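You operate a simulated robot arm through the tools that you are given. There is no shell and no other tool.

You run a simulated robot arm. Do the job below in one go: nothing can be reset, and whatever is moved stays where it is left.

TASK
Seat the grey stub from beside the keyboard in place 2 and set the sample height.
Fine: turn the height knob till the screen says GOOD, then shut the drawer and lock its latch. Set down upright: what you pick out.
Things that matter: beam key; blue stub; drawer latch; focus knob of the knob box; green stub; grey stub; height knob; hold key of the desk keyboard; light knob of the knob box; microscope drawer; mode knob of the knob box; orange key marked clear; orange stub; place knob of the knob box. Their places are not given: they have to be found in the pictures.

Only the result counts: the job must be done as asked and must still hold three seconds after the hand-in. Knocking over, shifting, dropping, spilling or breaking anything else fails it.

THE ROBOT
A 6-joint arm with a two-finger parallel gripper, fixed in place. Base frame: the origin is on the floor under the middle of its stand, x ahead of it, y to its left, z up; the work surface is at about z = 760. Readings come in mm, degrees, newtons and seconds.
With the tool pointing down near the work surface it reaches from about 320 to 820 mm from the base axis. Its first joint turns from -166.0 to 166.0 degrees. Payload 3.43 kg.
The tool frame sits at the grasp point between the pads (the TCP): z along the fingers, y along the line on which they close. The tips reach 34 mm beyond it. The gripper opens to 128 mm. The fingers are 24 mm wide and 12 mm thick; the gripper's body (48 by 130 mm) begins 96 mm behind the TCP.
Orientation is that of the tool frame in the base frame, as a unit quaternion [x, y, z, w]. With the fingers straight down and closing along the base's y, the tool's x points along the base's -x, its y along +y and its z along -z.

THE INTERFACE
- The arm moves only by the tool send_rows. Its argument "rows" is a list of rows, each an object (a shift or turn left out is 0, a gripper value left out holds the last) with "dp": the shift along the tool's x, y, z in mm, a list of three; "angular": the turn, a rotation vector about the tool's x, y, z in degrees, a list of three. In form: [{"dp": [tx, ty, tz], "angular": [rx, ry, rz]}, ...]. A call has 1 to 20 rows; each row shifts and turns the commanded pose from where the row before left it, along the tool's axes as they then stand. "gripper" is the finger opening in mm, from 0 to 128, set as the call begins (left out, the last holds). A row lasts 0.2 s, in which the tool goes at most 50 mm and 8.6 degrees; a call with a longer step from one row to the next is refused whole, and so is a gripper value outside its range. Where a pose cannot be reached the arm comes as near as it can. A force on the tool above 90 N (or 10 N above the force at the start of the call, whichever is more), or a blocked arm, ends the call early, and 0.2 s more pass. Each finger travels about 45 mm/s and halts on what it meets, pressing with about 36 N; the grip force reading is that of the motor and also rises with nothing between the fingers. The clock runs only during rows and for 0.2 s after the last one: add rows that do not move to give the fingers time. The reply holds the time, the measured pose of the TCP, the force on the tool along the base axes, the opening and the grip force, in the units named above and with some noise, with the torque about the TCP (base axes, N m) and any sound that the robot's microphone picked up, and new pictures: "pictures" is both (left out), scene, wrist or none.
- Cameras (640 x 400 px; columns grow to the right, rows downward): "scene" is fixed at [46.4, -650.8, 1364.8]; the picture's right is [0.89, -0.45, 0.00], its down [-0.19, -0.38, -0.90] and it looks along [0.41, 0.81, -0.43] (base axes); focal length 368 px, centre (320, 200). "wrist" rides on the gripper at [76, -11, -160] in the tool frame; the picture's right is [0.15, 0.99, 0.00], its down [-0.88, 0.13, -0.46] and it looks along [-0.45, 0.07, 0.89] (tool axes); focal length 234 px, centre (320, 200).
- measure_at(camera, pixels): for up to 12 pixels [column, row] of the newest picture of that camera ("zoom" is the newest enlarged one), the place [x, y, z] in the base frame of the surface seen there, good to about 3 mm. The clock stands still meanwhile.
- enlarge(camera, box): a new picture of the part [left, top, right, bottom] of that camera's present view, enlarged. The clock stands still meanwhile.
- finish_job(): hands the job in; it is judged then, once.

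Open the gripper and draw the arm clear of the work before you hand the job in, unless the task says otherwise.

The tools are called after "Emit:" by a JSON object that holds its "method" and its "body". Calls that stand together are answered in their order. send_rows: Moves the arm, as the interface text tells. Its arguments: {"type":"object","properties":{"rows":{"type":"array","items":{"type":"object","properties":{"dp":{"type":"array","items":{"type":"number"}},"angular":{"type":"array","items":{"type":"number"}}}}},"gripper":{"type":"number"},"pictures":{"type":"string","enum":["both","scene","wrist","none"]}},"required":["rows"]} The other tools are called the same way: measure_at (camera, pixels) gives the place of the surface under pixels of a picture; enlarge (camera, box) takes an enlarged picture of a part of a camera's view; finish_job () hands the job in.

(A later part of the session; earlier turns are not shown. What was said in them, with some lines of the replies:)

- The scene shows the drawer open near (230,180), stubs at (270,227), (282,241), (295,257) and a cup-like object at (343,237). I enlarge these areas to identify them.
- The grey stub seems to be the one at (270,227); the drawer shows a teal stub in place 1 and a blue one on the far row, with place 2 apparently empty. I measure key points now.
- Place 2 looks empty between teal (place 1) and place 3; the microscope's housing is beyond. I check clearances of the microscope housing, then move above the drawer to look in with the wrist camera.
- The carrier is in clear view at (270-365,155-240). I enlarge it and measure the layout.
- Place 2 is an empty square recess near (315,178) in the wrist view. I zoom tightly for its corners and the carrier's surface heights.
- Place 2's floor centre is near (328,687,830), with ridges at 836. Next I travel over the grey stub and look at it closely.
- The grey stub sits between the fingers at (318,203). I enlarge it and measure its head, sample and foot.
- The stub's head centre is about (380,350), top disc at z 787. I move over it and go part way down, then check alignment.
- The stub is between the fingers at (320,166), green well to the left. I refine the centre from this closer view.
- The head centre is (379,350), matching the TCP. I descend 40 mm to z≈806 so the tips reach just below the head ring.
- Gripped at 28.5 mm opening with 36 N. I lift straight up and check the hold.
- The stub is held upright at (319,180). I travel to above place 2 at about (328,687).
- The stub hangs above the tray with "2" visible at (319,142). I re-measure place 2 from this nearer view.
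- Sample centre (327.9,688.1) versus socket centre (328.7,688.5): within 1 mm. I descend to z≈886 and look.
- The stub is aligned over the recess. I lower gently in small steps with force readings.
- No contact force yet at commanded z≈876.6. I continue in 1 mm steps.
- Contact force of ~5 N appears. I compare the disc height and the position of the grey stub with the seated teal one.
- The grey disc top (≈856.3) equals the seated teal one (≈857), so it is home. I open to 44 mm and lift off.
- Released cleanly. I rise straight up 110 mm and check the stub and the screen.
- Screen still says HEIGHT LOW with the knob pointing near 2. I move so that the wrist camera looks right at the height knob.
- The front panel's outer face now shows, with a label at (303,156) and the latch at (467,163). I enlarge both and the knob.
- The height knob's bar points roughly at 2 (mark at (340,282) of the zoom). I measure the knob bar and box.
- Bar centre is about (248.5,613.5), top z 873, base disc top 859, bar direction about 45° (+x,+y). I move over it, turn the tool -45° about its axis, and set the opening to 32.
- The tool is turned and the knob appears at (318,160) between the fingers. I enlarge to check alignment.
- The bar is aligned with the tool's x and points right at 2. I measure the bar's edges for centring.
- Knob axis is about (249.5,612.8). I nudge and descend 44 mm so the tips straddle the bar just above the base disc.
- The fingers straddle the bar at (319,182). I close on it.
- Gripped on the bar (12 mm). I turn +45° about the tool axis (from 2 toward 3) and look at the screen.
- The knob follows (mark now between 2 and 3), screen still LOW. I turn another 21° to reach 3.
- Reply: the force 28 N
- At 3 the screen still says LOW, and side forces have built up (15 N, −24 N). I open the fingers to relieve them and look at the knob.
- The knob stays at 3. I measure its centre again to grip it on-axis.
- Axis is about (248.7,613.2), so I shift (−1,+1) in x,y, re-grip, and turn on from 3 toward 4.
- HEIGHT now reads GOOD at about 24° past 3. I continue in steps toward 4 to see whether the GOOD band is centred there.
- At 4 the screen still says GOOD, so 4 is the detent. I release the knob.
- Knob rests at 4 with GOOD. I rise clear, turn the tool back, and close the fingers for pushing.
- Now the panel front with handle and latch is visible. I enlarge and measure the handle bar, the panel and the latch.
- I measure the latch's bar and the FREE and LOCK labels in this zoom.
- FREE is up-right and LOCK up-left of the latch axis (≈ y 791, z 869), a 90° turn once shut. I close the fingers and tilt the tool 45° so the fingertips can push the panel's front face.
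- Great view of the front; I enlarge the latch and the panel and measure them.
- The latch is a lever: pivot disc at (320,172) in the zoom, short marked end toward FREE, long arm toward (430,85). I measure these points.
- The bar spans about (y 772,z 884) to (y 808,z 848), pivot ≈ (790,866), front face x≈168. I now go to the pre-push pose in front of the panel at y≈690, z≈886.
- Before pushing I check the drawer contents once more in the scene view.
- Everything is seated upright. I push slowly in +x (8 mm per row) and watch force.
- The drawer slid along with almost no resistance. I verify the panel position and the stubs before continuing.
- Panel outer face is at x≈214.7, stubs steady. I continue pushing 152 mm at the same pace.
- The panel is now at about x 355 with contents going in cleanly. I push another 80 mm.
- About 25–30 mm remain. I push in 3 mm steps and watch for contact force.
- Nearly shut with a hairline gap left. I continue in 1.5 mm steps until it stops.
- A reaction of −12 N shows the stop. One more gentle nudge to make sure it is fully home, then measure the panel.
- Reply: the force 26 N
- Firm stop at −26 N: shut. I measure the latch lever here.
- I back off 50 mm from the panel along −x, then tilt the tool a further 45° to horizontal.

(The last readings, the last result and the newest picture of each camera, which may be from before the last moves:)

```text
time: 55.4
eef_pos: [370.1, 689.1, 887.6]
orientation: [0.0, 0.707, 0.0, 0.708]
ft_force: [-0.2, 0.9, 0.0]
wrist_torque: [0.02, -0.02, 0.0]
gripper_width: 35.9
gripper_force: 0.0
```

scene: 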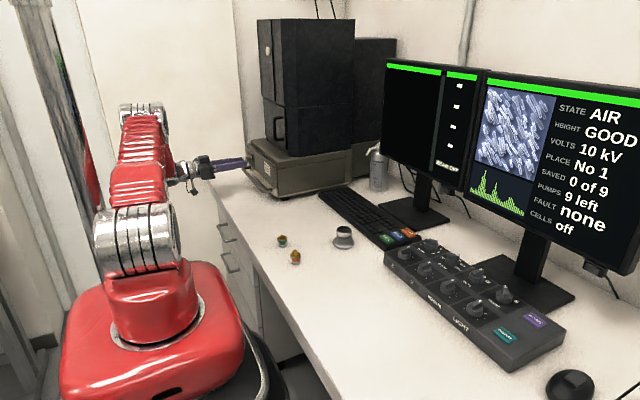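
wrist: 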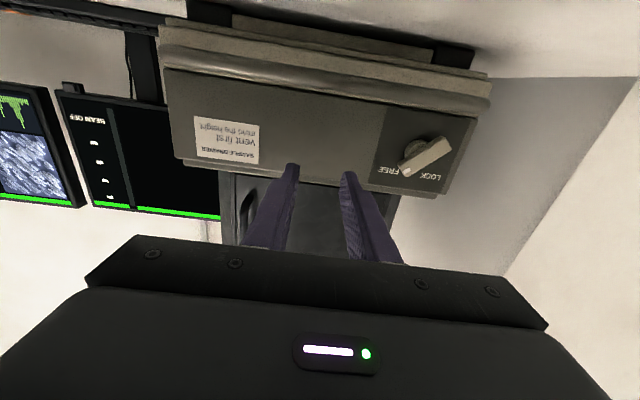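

The horizontal pose is reached with the latch visible at (425,155). I shift to the latch axis (y≈790, z≈867) and roll +45° to match the lever.

Emit:
{"method": "send_rows", "body": {"rows": [{"dp": [6.3, 33.5, 0]}, {"dp": [6.3, 33.5, 0]}, {"dp": [6.4, 33.5, 0]}, {"angular": [0, 0, 7.5]}, {"angular": [0, 0, 7.5]}, {"angular": [0, 0, 7.5]}, {"angular": [0, 0, 7.5]}, {"angular": [0, 0, 7.5]}, {"angular": [0, 0, 7.5]}, {"dp": [0, 0, 0]}], "pictures": "both"}}

Emit:
{"method": "enlarge", "body": {"camera": "wrist", "box": [260, 100, 380, 220]}}

```text
time: 57.6
eef_pos: [370.2, 783.5, 870.1]
orientation: [0.271, 0.653, 0.271, 0.653]
ft_force: [-0.8, 0.4, -0.1]
wrist_torque: [-0.02, -0.01, 0.0]
gripper_width: 36.1
gripper_force: 0.1
out of reach, approached as far as the arm can: row 3
```

scene: 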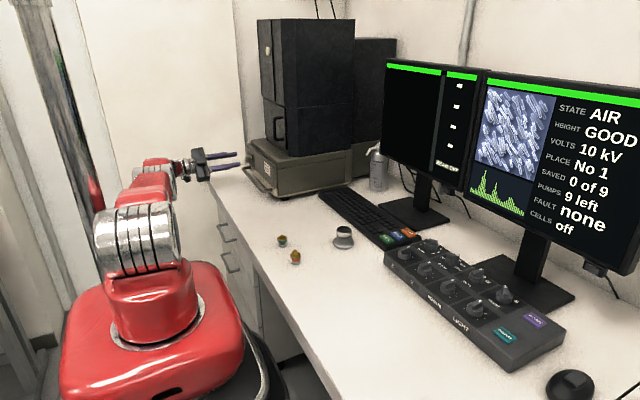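
wrist: 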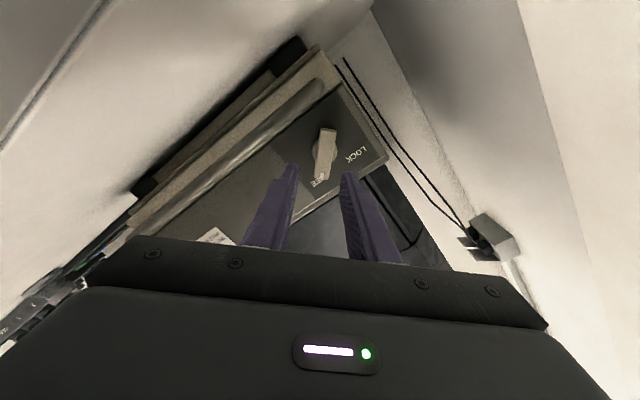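

```text
3.33 times, centred on (320, 160) of wrist
```

zoom: 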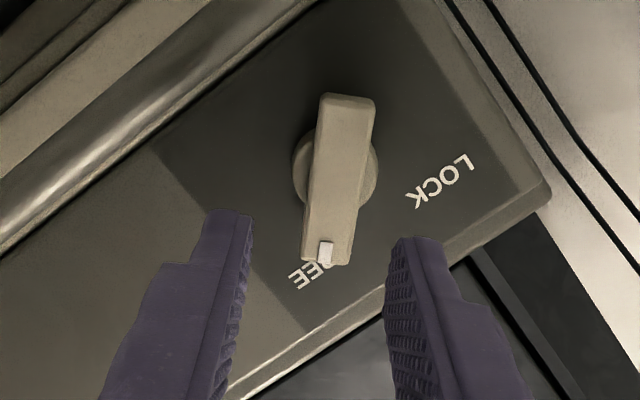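

The arm hits its reach limit here (TCP y 783.5), so gripping the lever straight on is not possible. Instead I'll push the lever with closed fingertips from the lower −y side, with the tool yawed 15° toward +y. First I back away in −y, unroll and yaw.

Emit:
{"method": "send_rows", "body": {"rows": [{"dp": [-14.1, -14.1, 0]}, {"dp": [-14.1, -14.1, 0]}, {"dp": [-14.1, -14.1, 0]}, {"angular": [0, 0, -7.5]}, {"angular": [0, 0, -7.5]}, {"angular": [0, 0, -7.5]}, {"angular": [0, 0, -7.5]}, {"angular": [0, 0, -7.5]}, {"angular": [0, 0, -7.5]}, {"angular": [-7.5, 0, 0]}, {"angular": [-7.5, 0, 0]}, {"dp": [0, 0, 0]}], "gripper": 0, "pictures": "both"}}

```text
time: 60.2
eef_pos: [368.9, 734.2, 869.3]
orientation: [-0.092, 0.701, 0.093, 0.701]
ft_force: [-0.2, -0.4, -0.6]
wrist_torque: [0.01, 0.01, 0.01]
gripper_width: 0.0
gripper_force: 33.2
out of reach, approached as far as the arm can: row 3
```

scene: 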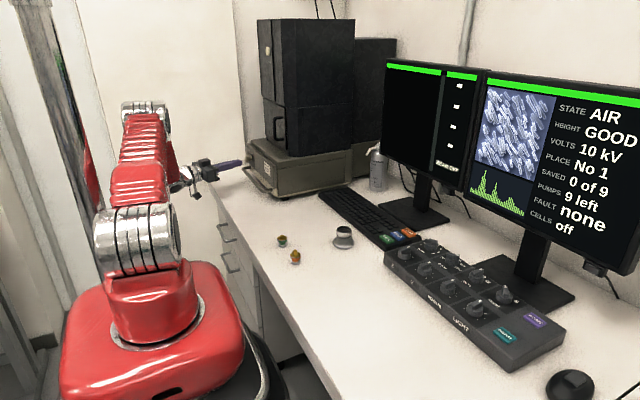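
wrist: 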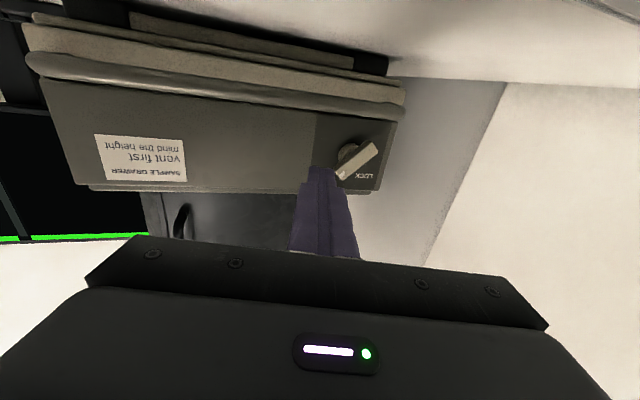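

I read the settled pose again with an idle row.

Emit:
{"method": "send_rows", "body": {"rows": [{"dp": [0, 0, 0]}, {"dp": [0, 0, 0]}], "pictures": "none"}}

Emit:
{"method": "enlarge", "body": {"camera": "wrist", "box": [280, 90, 420, 210]}}

```text
time: 60.8
eef_pos: [370.0, 733.9, 868.3]
orientation: [-0.093, 0.701, 0.093, 0.701]
ft_force: [0.4, 0.5, 0.0]
wrist_torque: [0.0, -0.03, 0.0]
gripper_width: 0.2
gripper_force: 33.3
```

```text
3.33 times, centred on (350, 150) of wrist
```

zoom: 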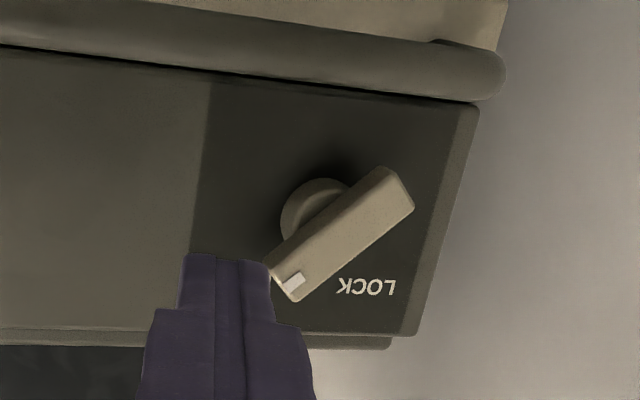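

TCP sits at about (369.5,734,869). I lower to z≈853, then advance until the tips are level with the lever (tip x≈446).

Emit:
{"method": "send_rows", "body": {"rows": [{"dp": [8, 4.3, 1.2]}, {"dp": [8, 4.3, 1.2]}, {"dp": [0, 0, 0]}], "pictures": "none"}}

Emit:
{"method": "send_rows", "body": {"rows": [{"dp": [0, -2.6, 9.66]}, {"dp": [0, -2.6, 9.66]}, {"dp": [0, -2.6, 9.66]}, {"dp": [0, 0, 0]}], "pictures": "both"}}

Emit:
{"method": "enlarge", "body": {"camera": "wrist", "box": [280, 90, 420, 210]}}

```text
time: 61.6
eef_pos: [369.0, 741.7, 854.2]
orientation: [-0.093, 0.701, 0.092, 0.701]
ft_force: [0.0, 0.4, -0.6]
wrist_torque: [-0.01, -0.01, -0.01]
gripper_width: 0.0
gripper_force: 32.5
```

```text
time: 62.6
eef_pos: [400.4, 742.3, 853.1]
orientation: [-0.092, 0.701, 0.092, 0.701]
ft_force: [-0.4, -0.1, 0.3]
wrist_torque: [0.02, 0.0, -0.02]
gripper_width: 0.0
gripper_force: 33.3
```

scene: 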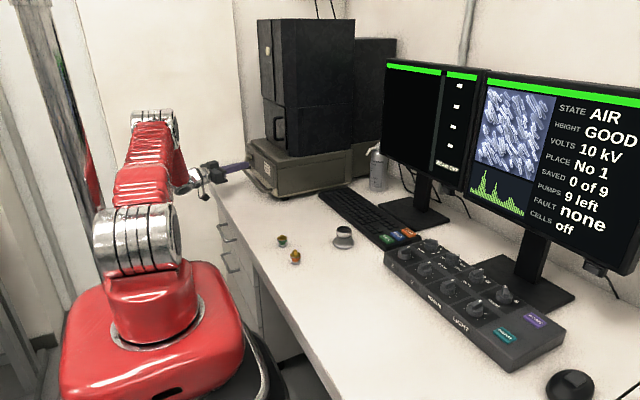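
wrist: 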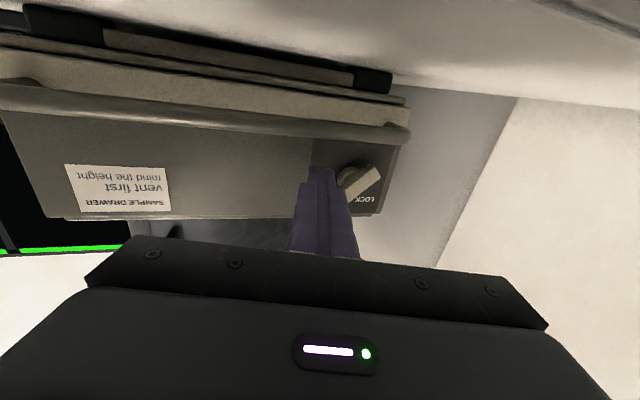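

```text
3.33 times, centred on (350, 150) of wrist
```

zoom: 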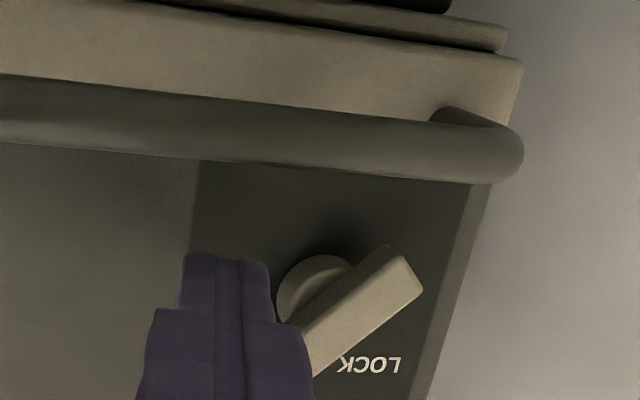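

Reach is fine here. I advance the last 13 mm so the tips overlap the lever's depth.

Emit:
{"method": "send_rows", "body": {"rows": [{"dp": [0, -1.7, 6.3]}, {"dp": [0, -1.7, 6.3]}, {"dp": [0, 0, 0]}], "pictures": "both"}}

Emit:
{"method": "enlarge", "body": {"camera": "scene", "box": [205, 130, 305, 210]}}

Emit:
{"method": "enlarge", "body": {"camera": "wrist", "box": [280, 110, 420, 230]}}

```text
time: 63.4
eef_pos: [413.8, 741.6, 852.0]
orientation: [-0.091, 0.701, 0.092, 0.701]
ft_force: [0.1, -0.6, -0.1]
wrist_torque: [0.0, 0.01, -0.01]
gripper_width: 0.0
gripper_force: 33.0
```

scene: 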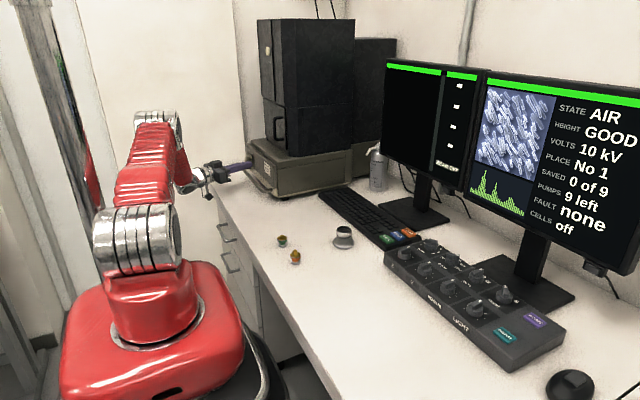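
wrist: 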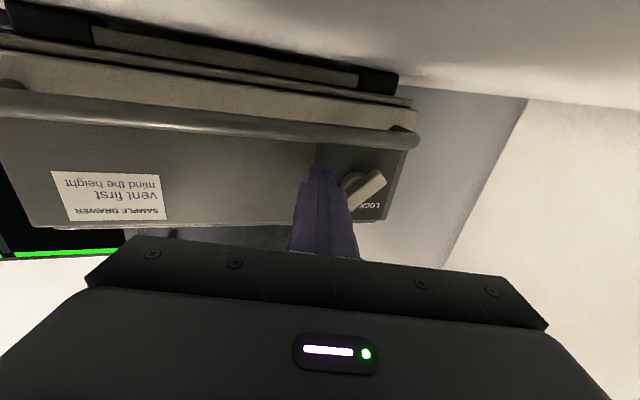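

```text
5.00 times, centred on (255, 170) of scene
```

zoom: 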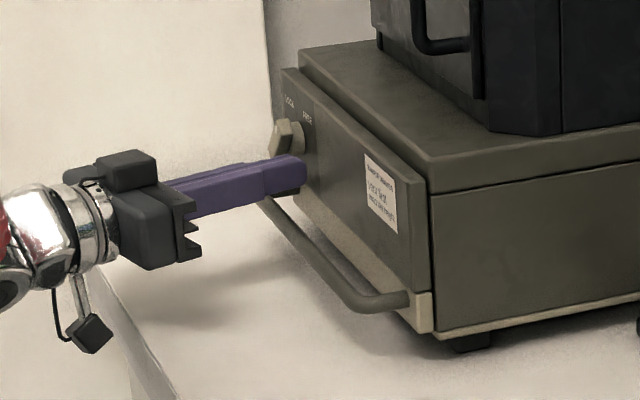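

```text
3.33 times, centred on (350, 170) of wrist
```

zoom: 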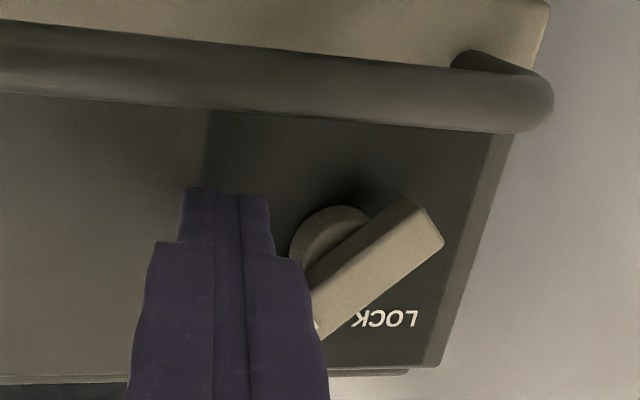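

The tips now sit below-left of the lever, overlapping its depth. I push up and toward +y in small steps and check whether the lever turns.

Emit:
{"method": "send_rows", "body": {"rows": [{"dp": [-5, 4.83, 1.29]}, {"dp": [-5, 4.83, 1.29]}, {"dp": [-4.1, 3.09, 0.83]}, {"dp": [-4.1, 3.09, 0.83]}, {"dp": [0, 0, 0]}], "pictures": "both"}}

Emit:
{"method": "enlarge", "body": {"camera": "scene", "box": [225, 140, 285, 195]}}

Emit:
{"method": "enlarge", "body": {"camera": "wrist", "box": [280, 110, 420, 230]}}

```text
time: 64.6
eef_pos: [412.0, 758.9, 871.5]
orientation: [-0.091, 0.701, 0.092, 0.701]
ft_force: [0.4, -0.5, -1.5]
wrist_torque: [0.0, -0.01, -0.01]
gripper_width: 0.2
gripper_force: 32.6
```

scene: 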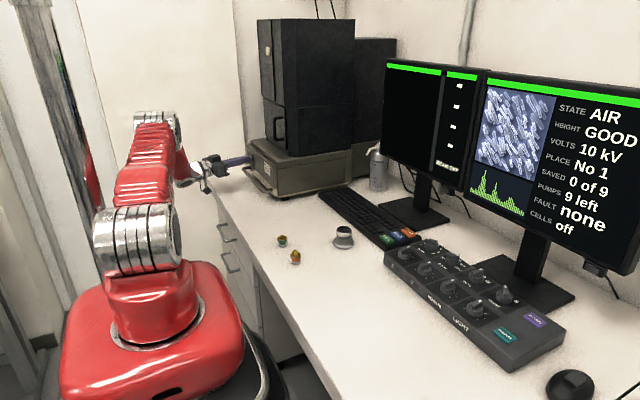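
wrist: 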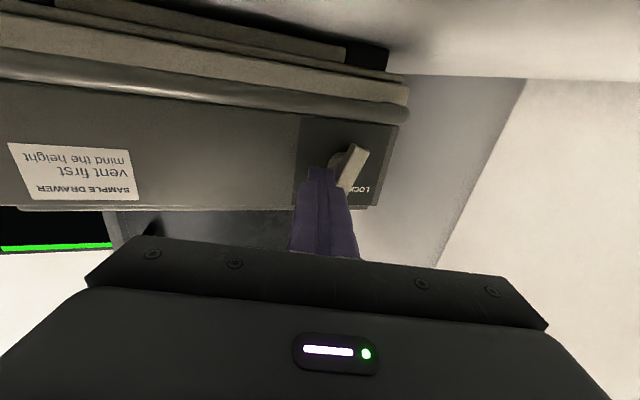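

```text
7.27 times, centred on (255, 168) of scene
```

zoom: 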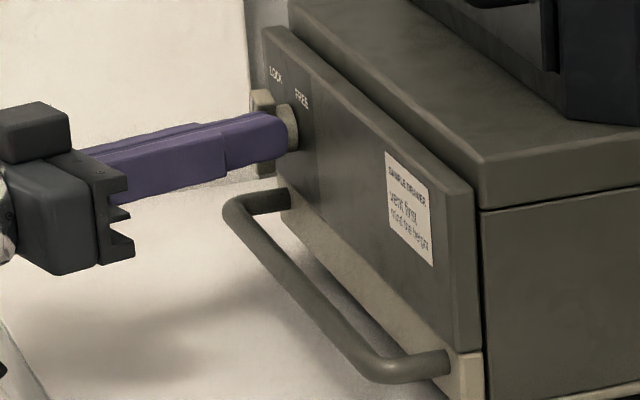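

```text
3.33 times, centred on (350, 170) of wrist
```

zoom: 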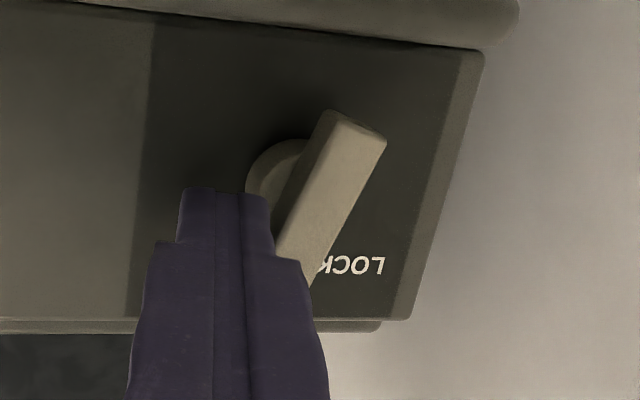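

The lever is turning with little force (now nearly upright). I continue along the same line.

Emit:
{"method": "send_rows", "body": {"rows": [{"dp": [-4.1, 3.09, 0.83]}, {"dp": [-4.1, 3.09, 0.83]}, {"dp": [-4.1, 3.09, 0.83]}, {"dp": [0, 0, 0]}], "pictures": "wrist"}}

Emit:
{"method": "enlarge", "body": {"camera": "wrist", "box": [280, 90, 420, 210]}}

```text
time: 65.6
eef_pos: [413.8, 768.2, 883.6]
orientation: [-0.093, 0.701, 0.093, 0.701]
ft_force: [-0.4, -0.4, 0.8]
wrist_torque: [-0.02, 0.07, 0.04]
gripper_width: 0.0
gripper_force: 32.8
```

wrist: 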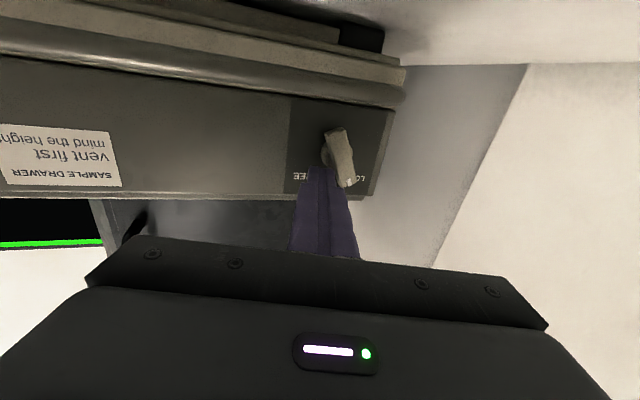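

```text
3.33 times, centred on (350, 150) of wrist
```

zoom: 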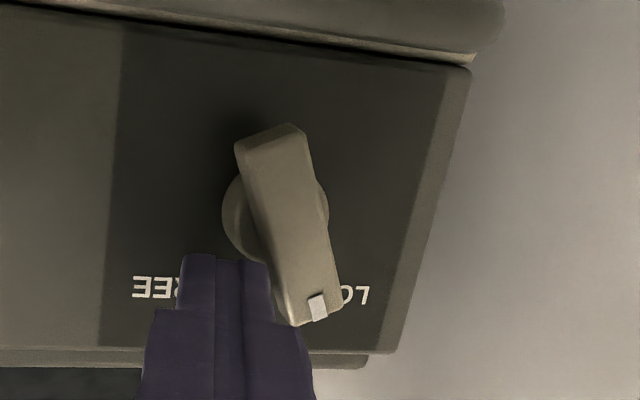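

The lever has passed upright and moves toward LOCK. I continue three more steps.

Emit:
{"method": "send_rows", "body": {"rows": [{"dp": [-3.5, 3.5, 0.94]}, {"dp": [-3.5, 3.5, 0.94]}, {"dp": [-3.5, 3.0, 0.8]}, {"dp": [0, 0, 0]}], "pictures": "both"}}

Emit:
{"method": "enlarge", "body": {"camera": "wrist", "box": [280, 90, 420, 210]}}

```text
time: 66.6
eef_pos: [414.4, 778.5, 893.6]
orientation: [-0.091, 0.701, 0.09, 0.702]
ft_force: [-0.5, 0.9, 0.6]
wrist_torque: [0.02, -0.01, -0.01]
gripper_width: 0.1
gripper_force: 33.2
```

scene: 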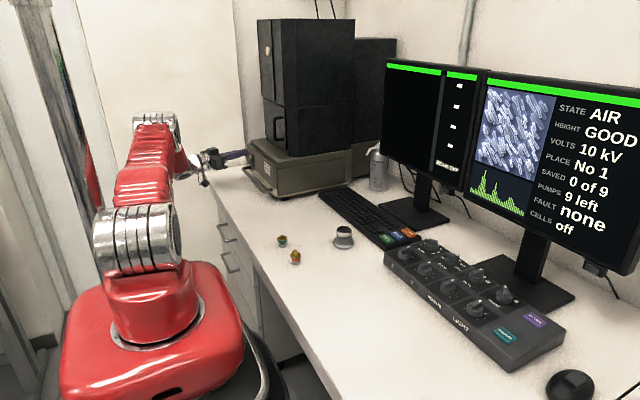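
wrist: 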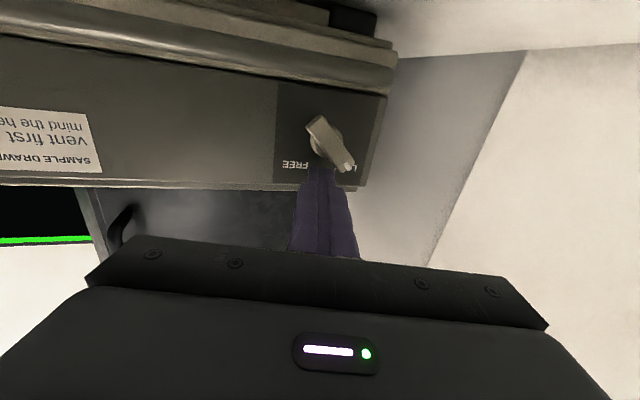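

```text
3.33 times, centred on (350, 150) of wrist
```

zoom: 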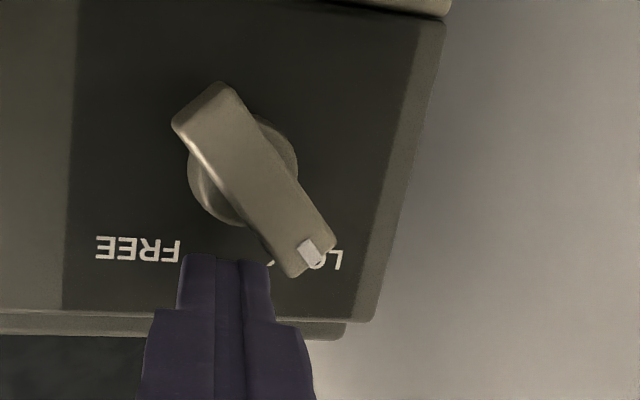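

The mark now nearly covers LOCK. I measure the lever's axis to find the remaining angle.

Emit:
{"method": "measure_at", "body": {"camera": "zoom", "pixels": [[205, 105], [310, 250], [255, 175], [180, 120], [225, 85], [285, 272], [330, 245]]}}

```text
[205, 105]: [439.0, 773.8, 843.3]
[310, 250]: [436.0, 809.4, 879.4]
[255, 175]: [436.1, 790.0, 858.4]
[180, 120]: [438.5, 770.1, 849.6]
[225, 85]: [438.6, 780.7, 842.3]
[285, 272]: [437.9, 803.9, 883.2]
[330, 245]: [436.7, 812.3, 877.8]
```

The lever's axis is now at about 46° (90° from FREE). I press a little further to feel whether it has reached its stop.

Emit:
{"method": "send_rows", "body": {"rows": [{"dp": [0.5, 1.5, 0.4]}, {"dp": [0, 0, 0]}], "pictures": "none"}}

Emit:
{"method": "send_rows", "body": {"rows": [{"dp": [0.5, 1.5, 0.4]}, {"dp": [0, 0, 0]}], "pictures": "wrist"}}

Emit:
{"method": "enlarge", "body": {"camera": "wrist", "box": [280, 90, 420, 210]}}

```text
time: 67.2
eef_pos: [412.6, 780.1, 893.6]
orientation: [-0.093, 0.701, 0.094, 0.701]
ft_force: [0.2, -0.3, 0.0]
wrist_torque: [0.01, -0.03, -0.01]
gripper_width: 0.1
gripper_force: 32.9
```

```text
time: 67.8
eef_pos: [413.1, 780.8, 893.9]
orientation: [-0.091, 0.701, 0.091, 0.702]
ft_force: [-7.2, -20.6, 5.2]
wrist_torque: [-0.13, -0.1, -0.49]
gripper_width: 0.0
gripper_force: 33.6
```

wrist: 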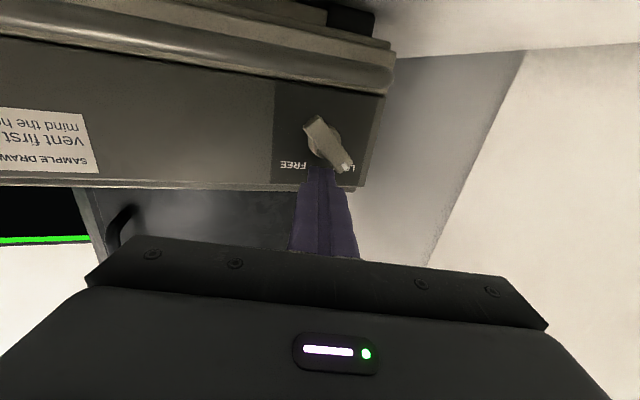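

```text
3.33 times, centred on (350, 150) of wrist
```

zoom: 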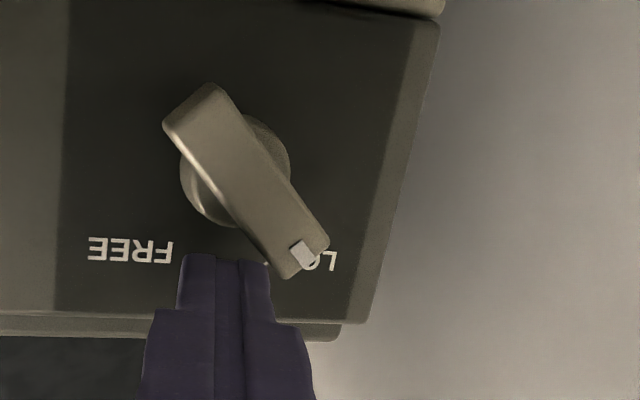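

A −20 N reaction shows the LOCK stop is reached. I back away from the lever up and to −y, then retreat in −x.

Emit:
{"method": "send_rows", "body": {"rows": [{"dp": [-3, -4, -1.07]}, {"dp": [-4, -5.8, -1.55]}, {"dp": [0, 5, -19]}, {"dp": [0, 8, -30]}, {"dp": [0, 8, -30]}, {"dp": [0, 0, 0]}], "pictures": "both"}}

Emit:
{"method": "enlarge", "body": {"camera": "wrist", "box": [270, 90, 410, 210]}}

Emit:
{"method": "enlarge", "body": {"camera": "scene", "box": [205, 130, 305, 210]}}

```text
time: 69.2
eef_pos: [330.7, 773.1, 900.3]
orientation: [-0.092, 0.701, 0.092, 0.701]
ft_force: [0.5, 0.5, 0.1]
wrist_torque: [-0.01, 0.02, 0.01]
gripper_width: 0.0
gripper_force: 33.0
```

scene: 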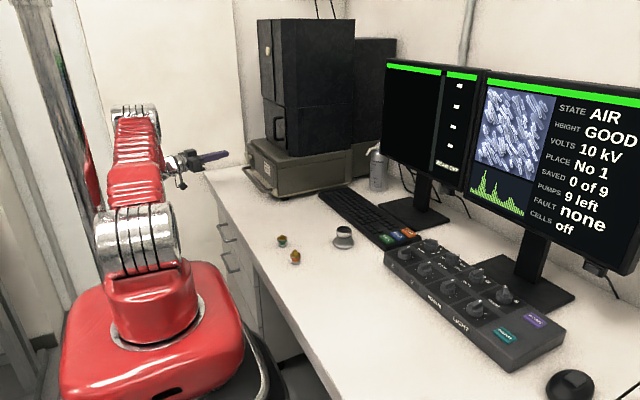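
wrist: 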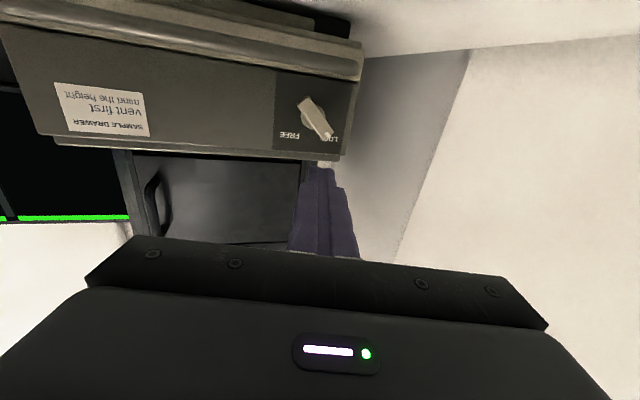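

```text
3.33 times, centred on (340, 150) of wrist
```

zoom: 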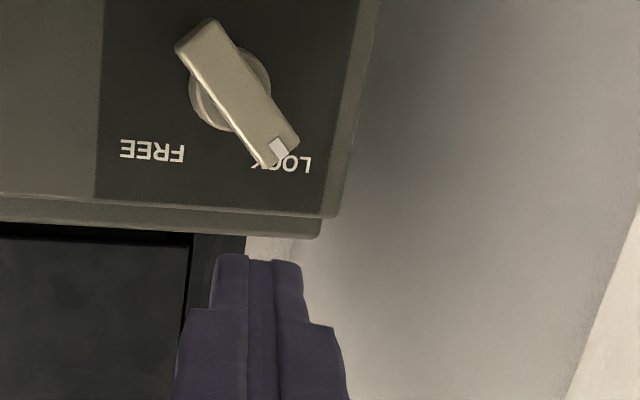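

```text
5.00 times, centred on (255, 170) of scene
```

zoom: 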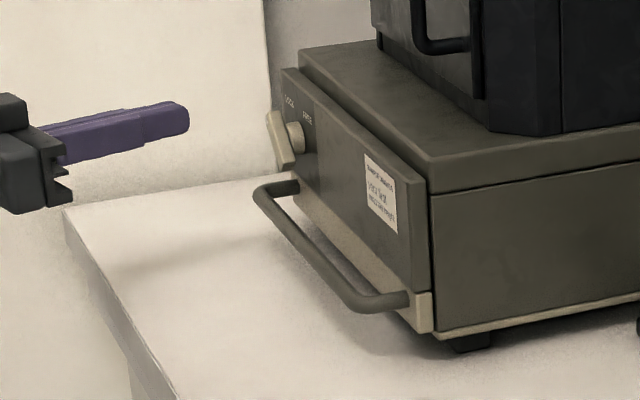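

The lever points at LOCK and the drawer stays shut. I check the panel position, the lever angle and the screen once more.

Emit:
{"method": "measure_at", "body": {"camera": "wrist", "pixels": [[200, 100], [280, 110], [318, 120], [302, 103], [328, 133], [60, 90]]}}

Emit:
{"method": "enlarge", "body": {"camera": "scene", "box": [380, 50, 640, 270]}}

Emit:
{"method": "enlarge", "body": {"camera": "scene", "box": [240, 190, 420, 300]}}

```text
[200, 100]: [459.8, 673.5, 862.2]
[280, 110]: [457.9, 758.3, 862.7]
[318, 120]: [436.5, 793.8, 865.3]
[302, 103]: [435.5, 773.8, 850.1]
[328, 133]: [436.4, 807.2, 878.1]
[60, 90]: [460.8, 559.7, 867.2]
```

```text
1.82 times, centred on (510, 160) of scene
```

zoom: 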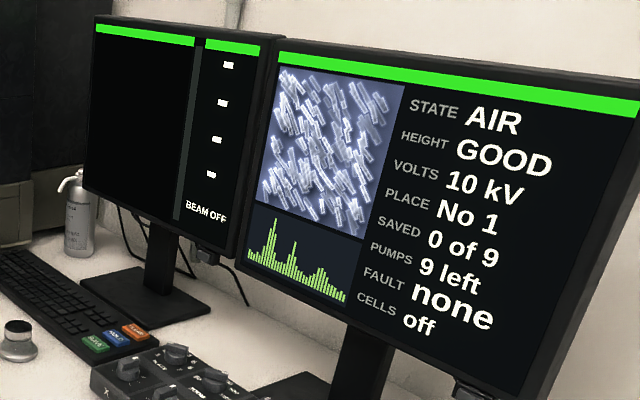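

```text
3.56 times, centred on (330, 245) of scene
```

zoom: 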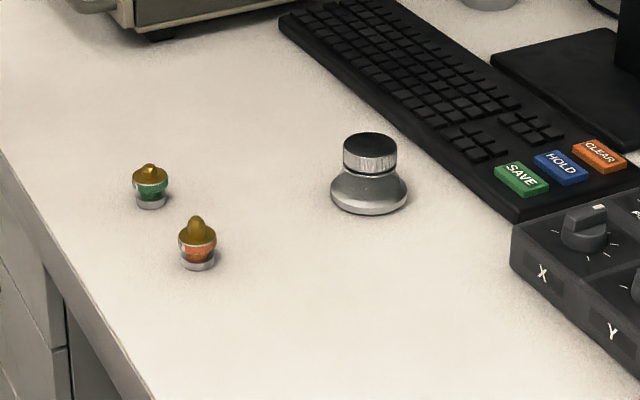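

Drawer shut (panel x≈459.5), latch at LOCK, HEIGHT GOOD, other stubs untouched. I draw the arm back and up, and open the gripper.

Emit:
{"method": "send_rows", "body": {"rows": [{"dp": [-15, -4.6, -11.6]}, {"dp": [-30, -9.3, -23.2]}, {"dp": [-30, -9.3, -23.2]}, {"dp": [-30, -9.3, -23.2]}, {"dp": [-15, -4.6, -11.6]}, {"dp": [0, 0, 0]}, {"dp": [0, 0, 0]}, {"dp": [0, 0, 0]}, {"dp": [0, 0, 0]}], "gripper": 100, "pictures": "both"}}

Emit:
{"method": "enlarge", "body": {"camera": "scene", "box": [205, 130, 305, 210]}}

Emit:
{"method": "enlarge", "body": {"camera": "scene", "box": [540, 80, 640, 240]}}

```text
time: 71.2
eef_pos: [250.5, 711.1, 1020.1]
orientation: [-0.092, 0.701, 0.092, 0.701]
ft_force: [0.4, 0.8, -0.8]
wrist_torque: [0.04, 0.02, -0.03]
gripper_width: 100.0
gripper_force: 0.0
```

scene: 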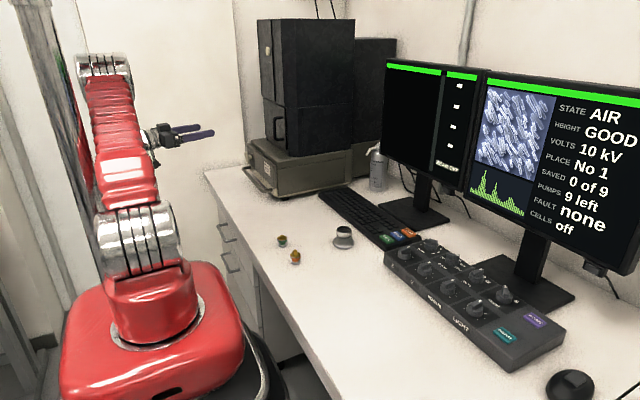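
wrist: 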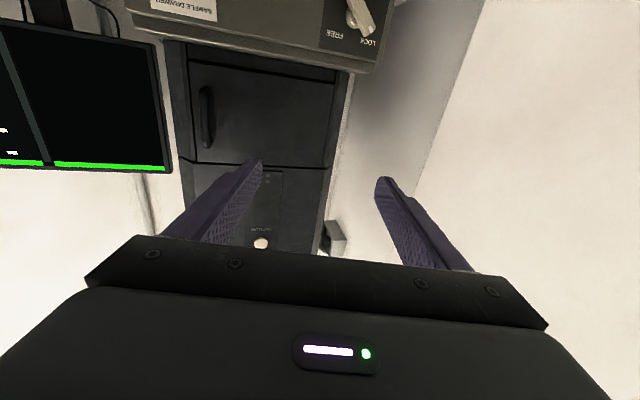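

```text
5.00 times, centred on (255, 170) of scene
```

zoom: 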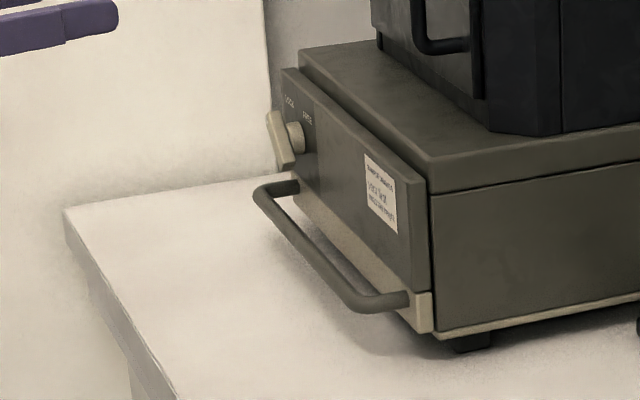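

```text
2.50 times, centred on (590, 160) of scene
```

zoom: 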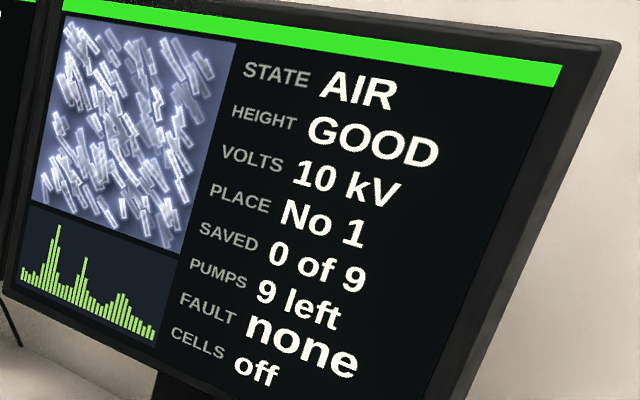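

The screen reads HEIGHT GOOD with FAULT none. The drawer is shut, the latch is at LOCK, and the arm is clear with the gripper open, so I hand the job in.

Emit:
{"method": "finish_job", "body": {}}

```text
The job is handed in.
```

The grey stub is seated in place 2, the sample height reads GOOD, and the drawer is shut with its latch on LOCK. I have handed the job in; no verdict came back with it.

- **Stub:** It sits upright. Its top disc measured level with the stub already in place 1, to within a millimetre or so. Place 2 was empty, so nothing had to be picked out of the drawer.
- **Height:** I turned the height knob from 2 to 4. The screen changed from LOW to GOOD and still read GOOD, with fault "none", just before the hand-in.
- **Drawer:** I pushed it in until it stopped firmly, and it stayed there when I backed off.
- **Latch:** The arm could not reach far enough to grip the lever straight on. I pushed it round with closed fingertips until it met its stop at LOCK.

The green and orange stubs look undisturbed in the last pictures. The gripper is open and the arm is clear of the work.
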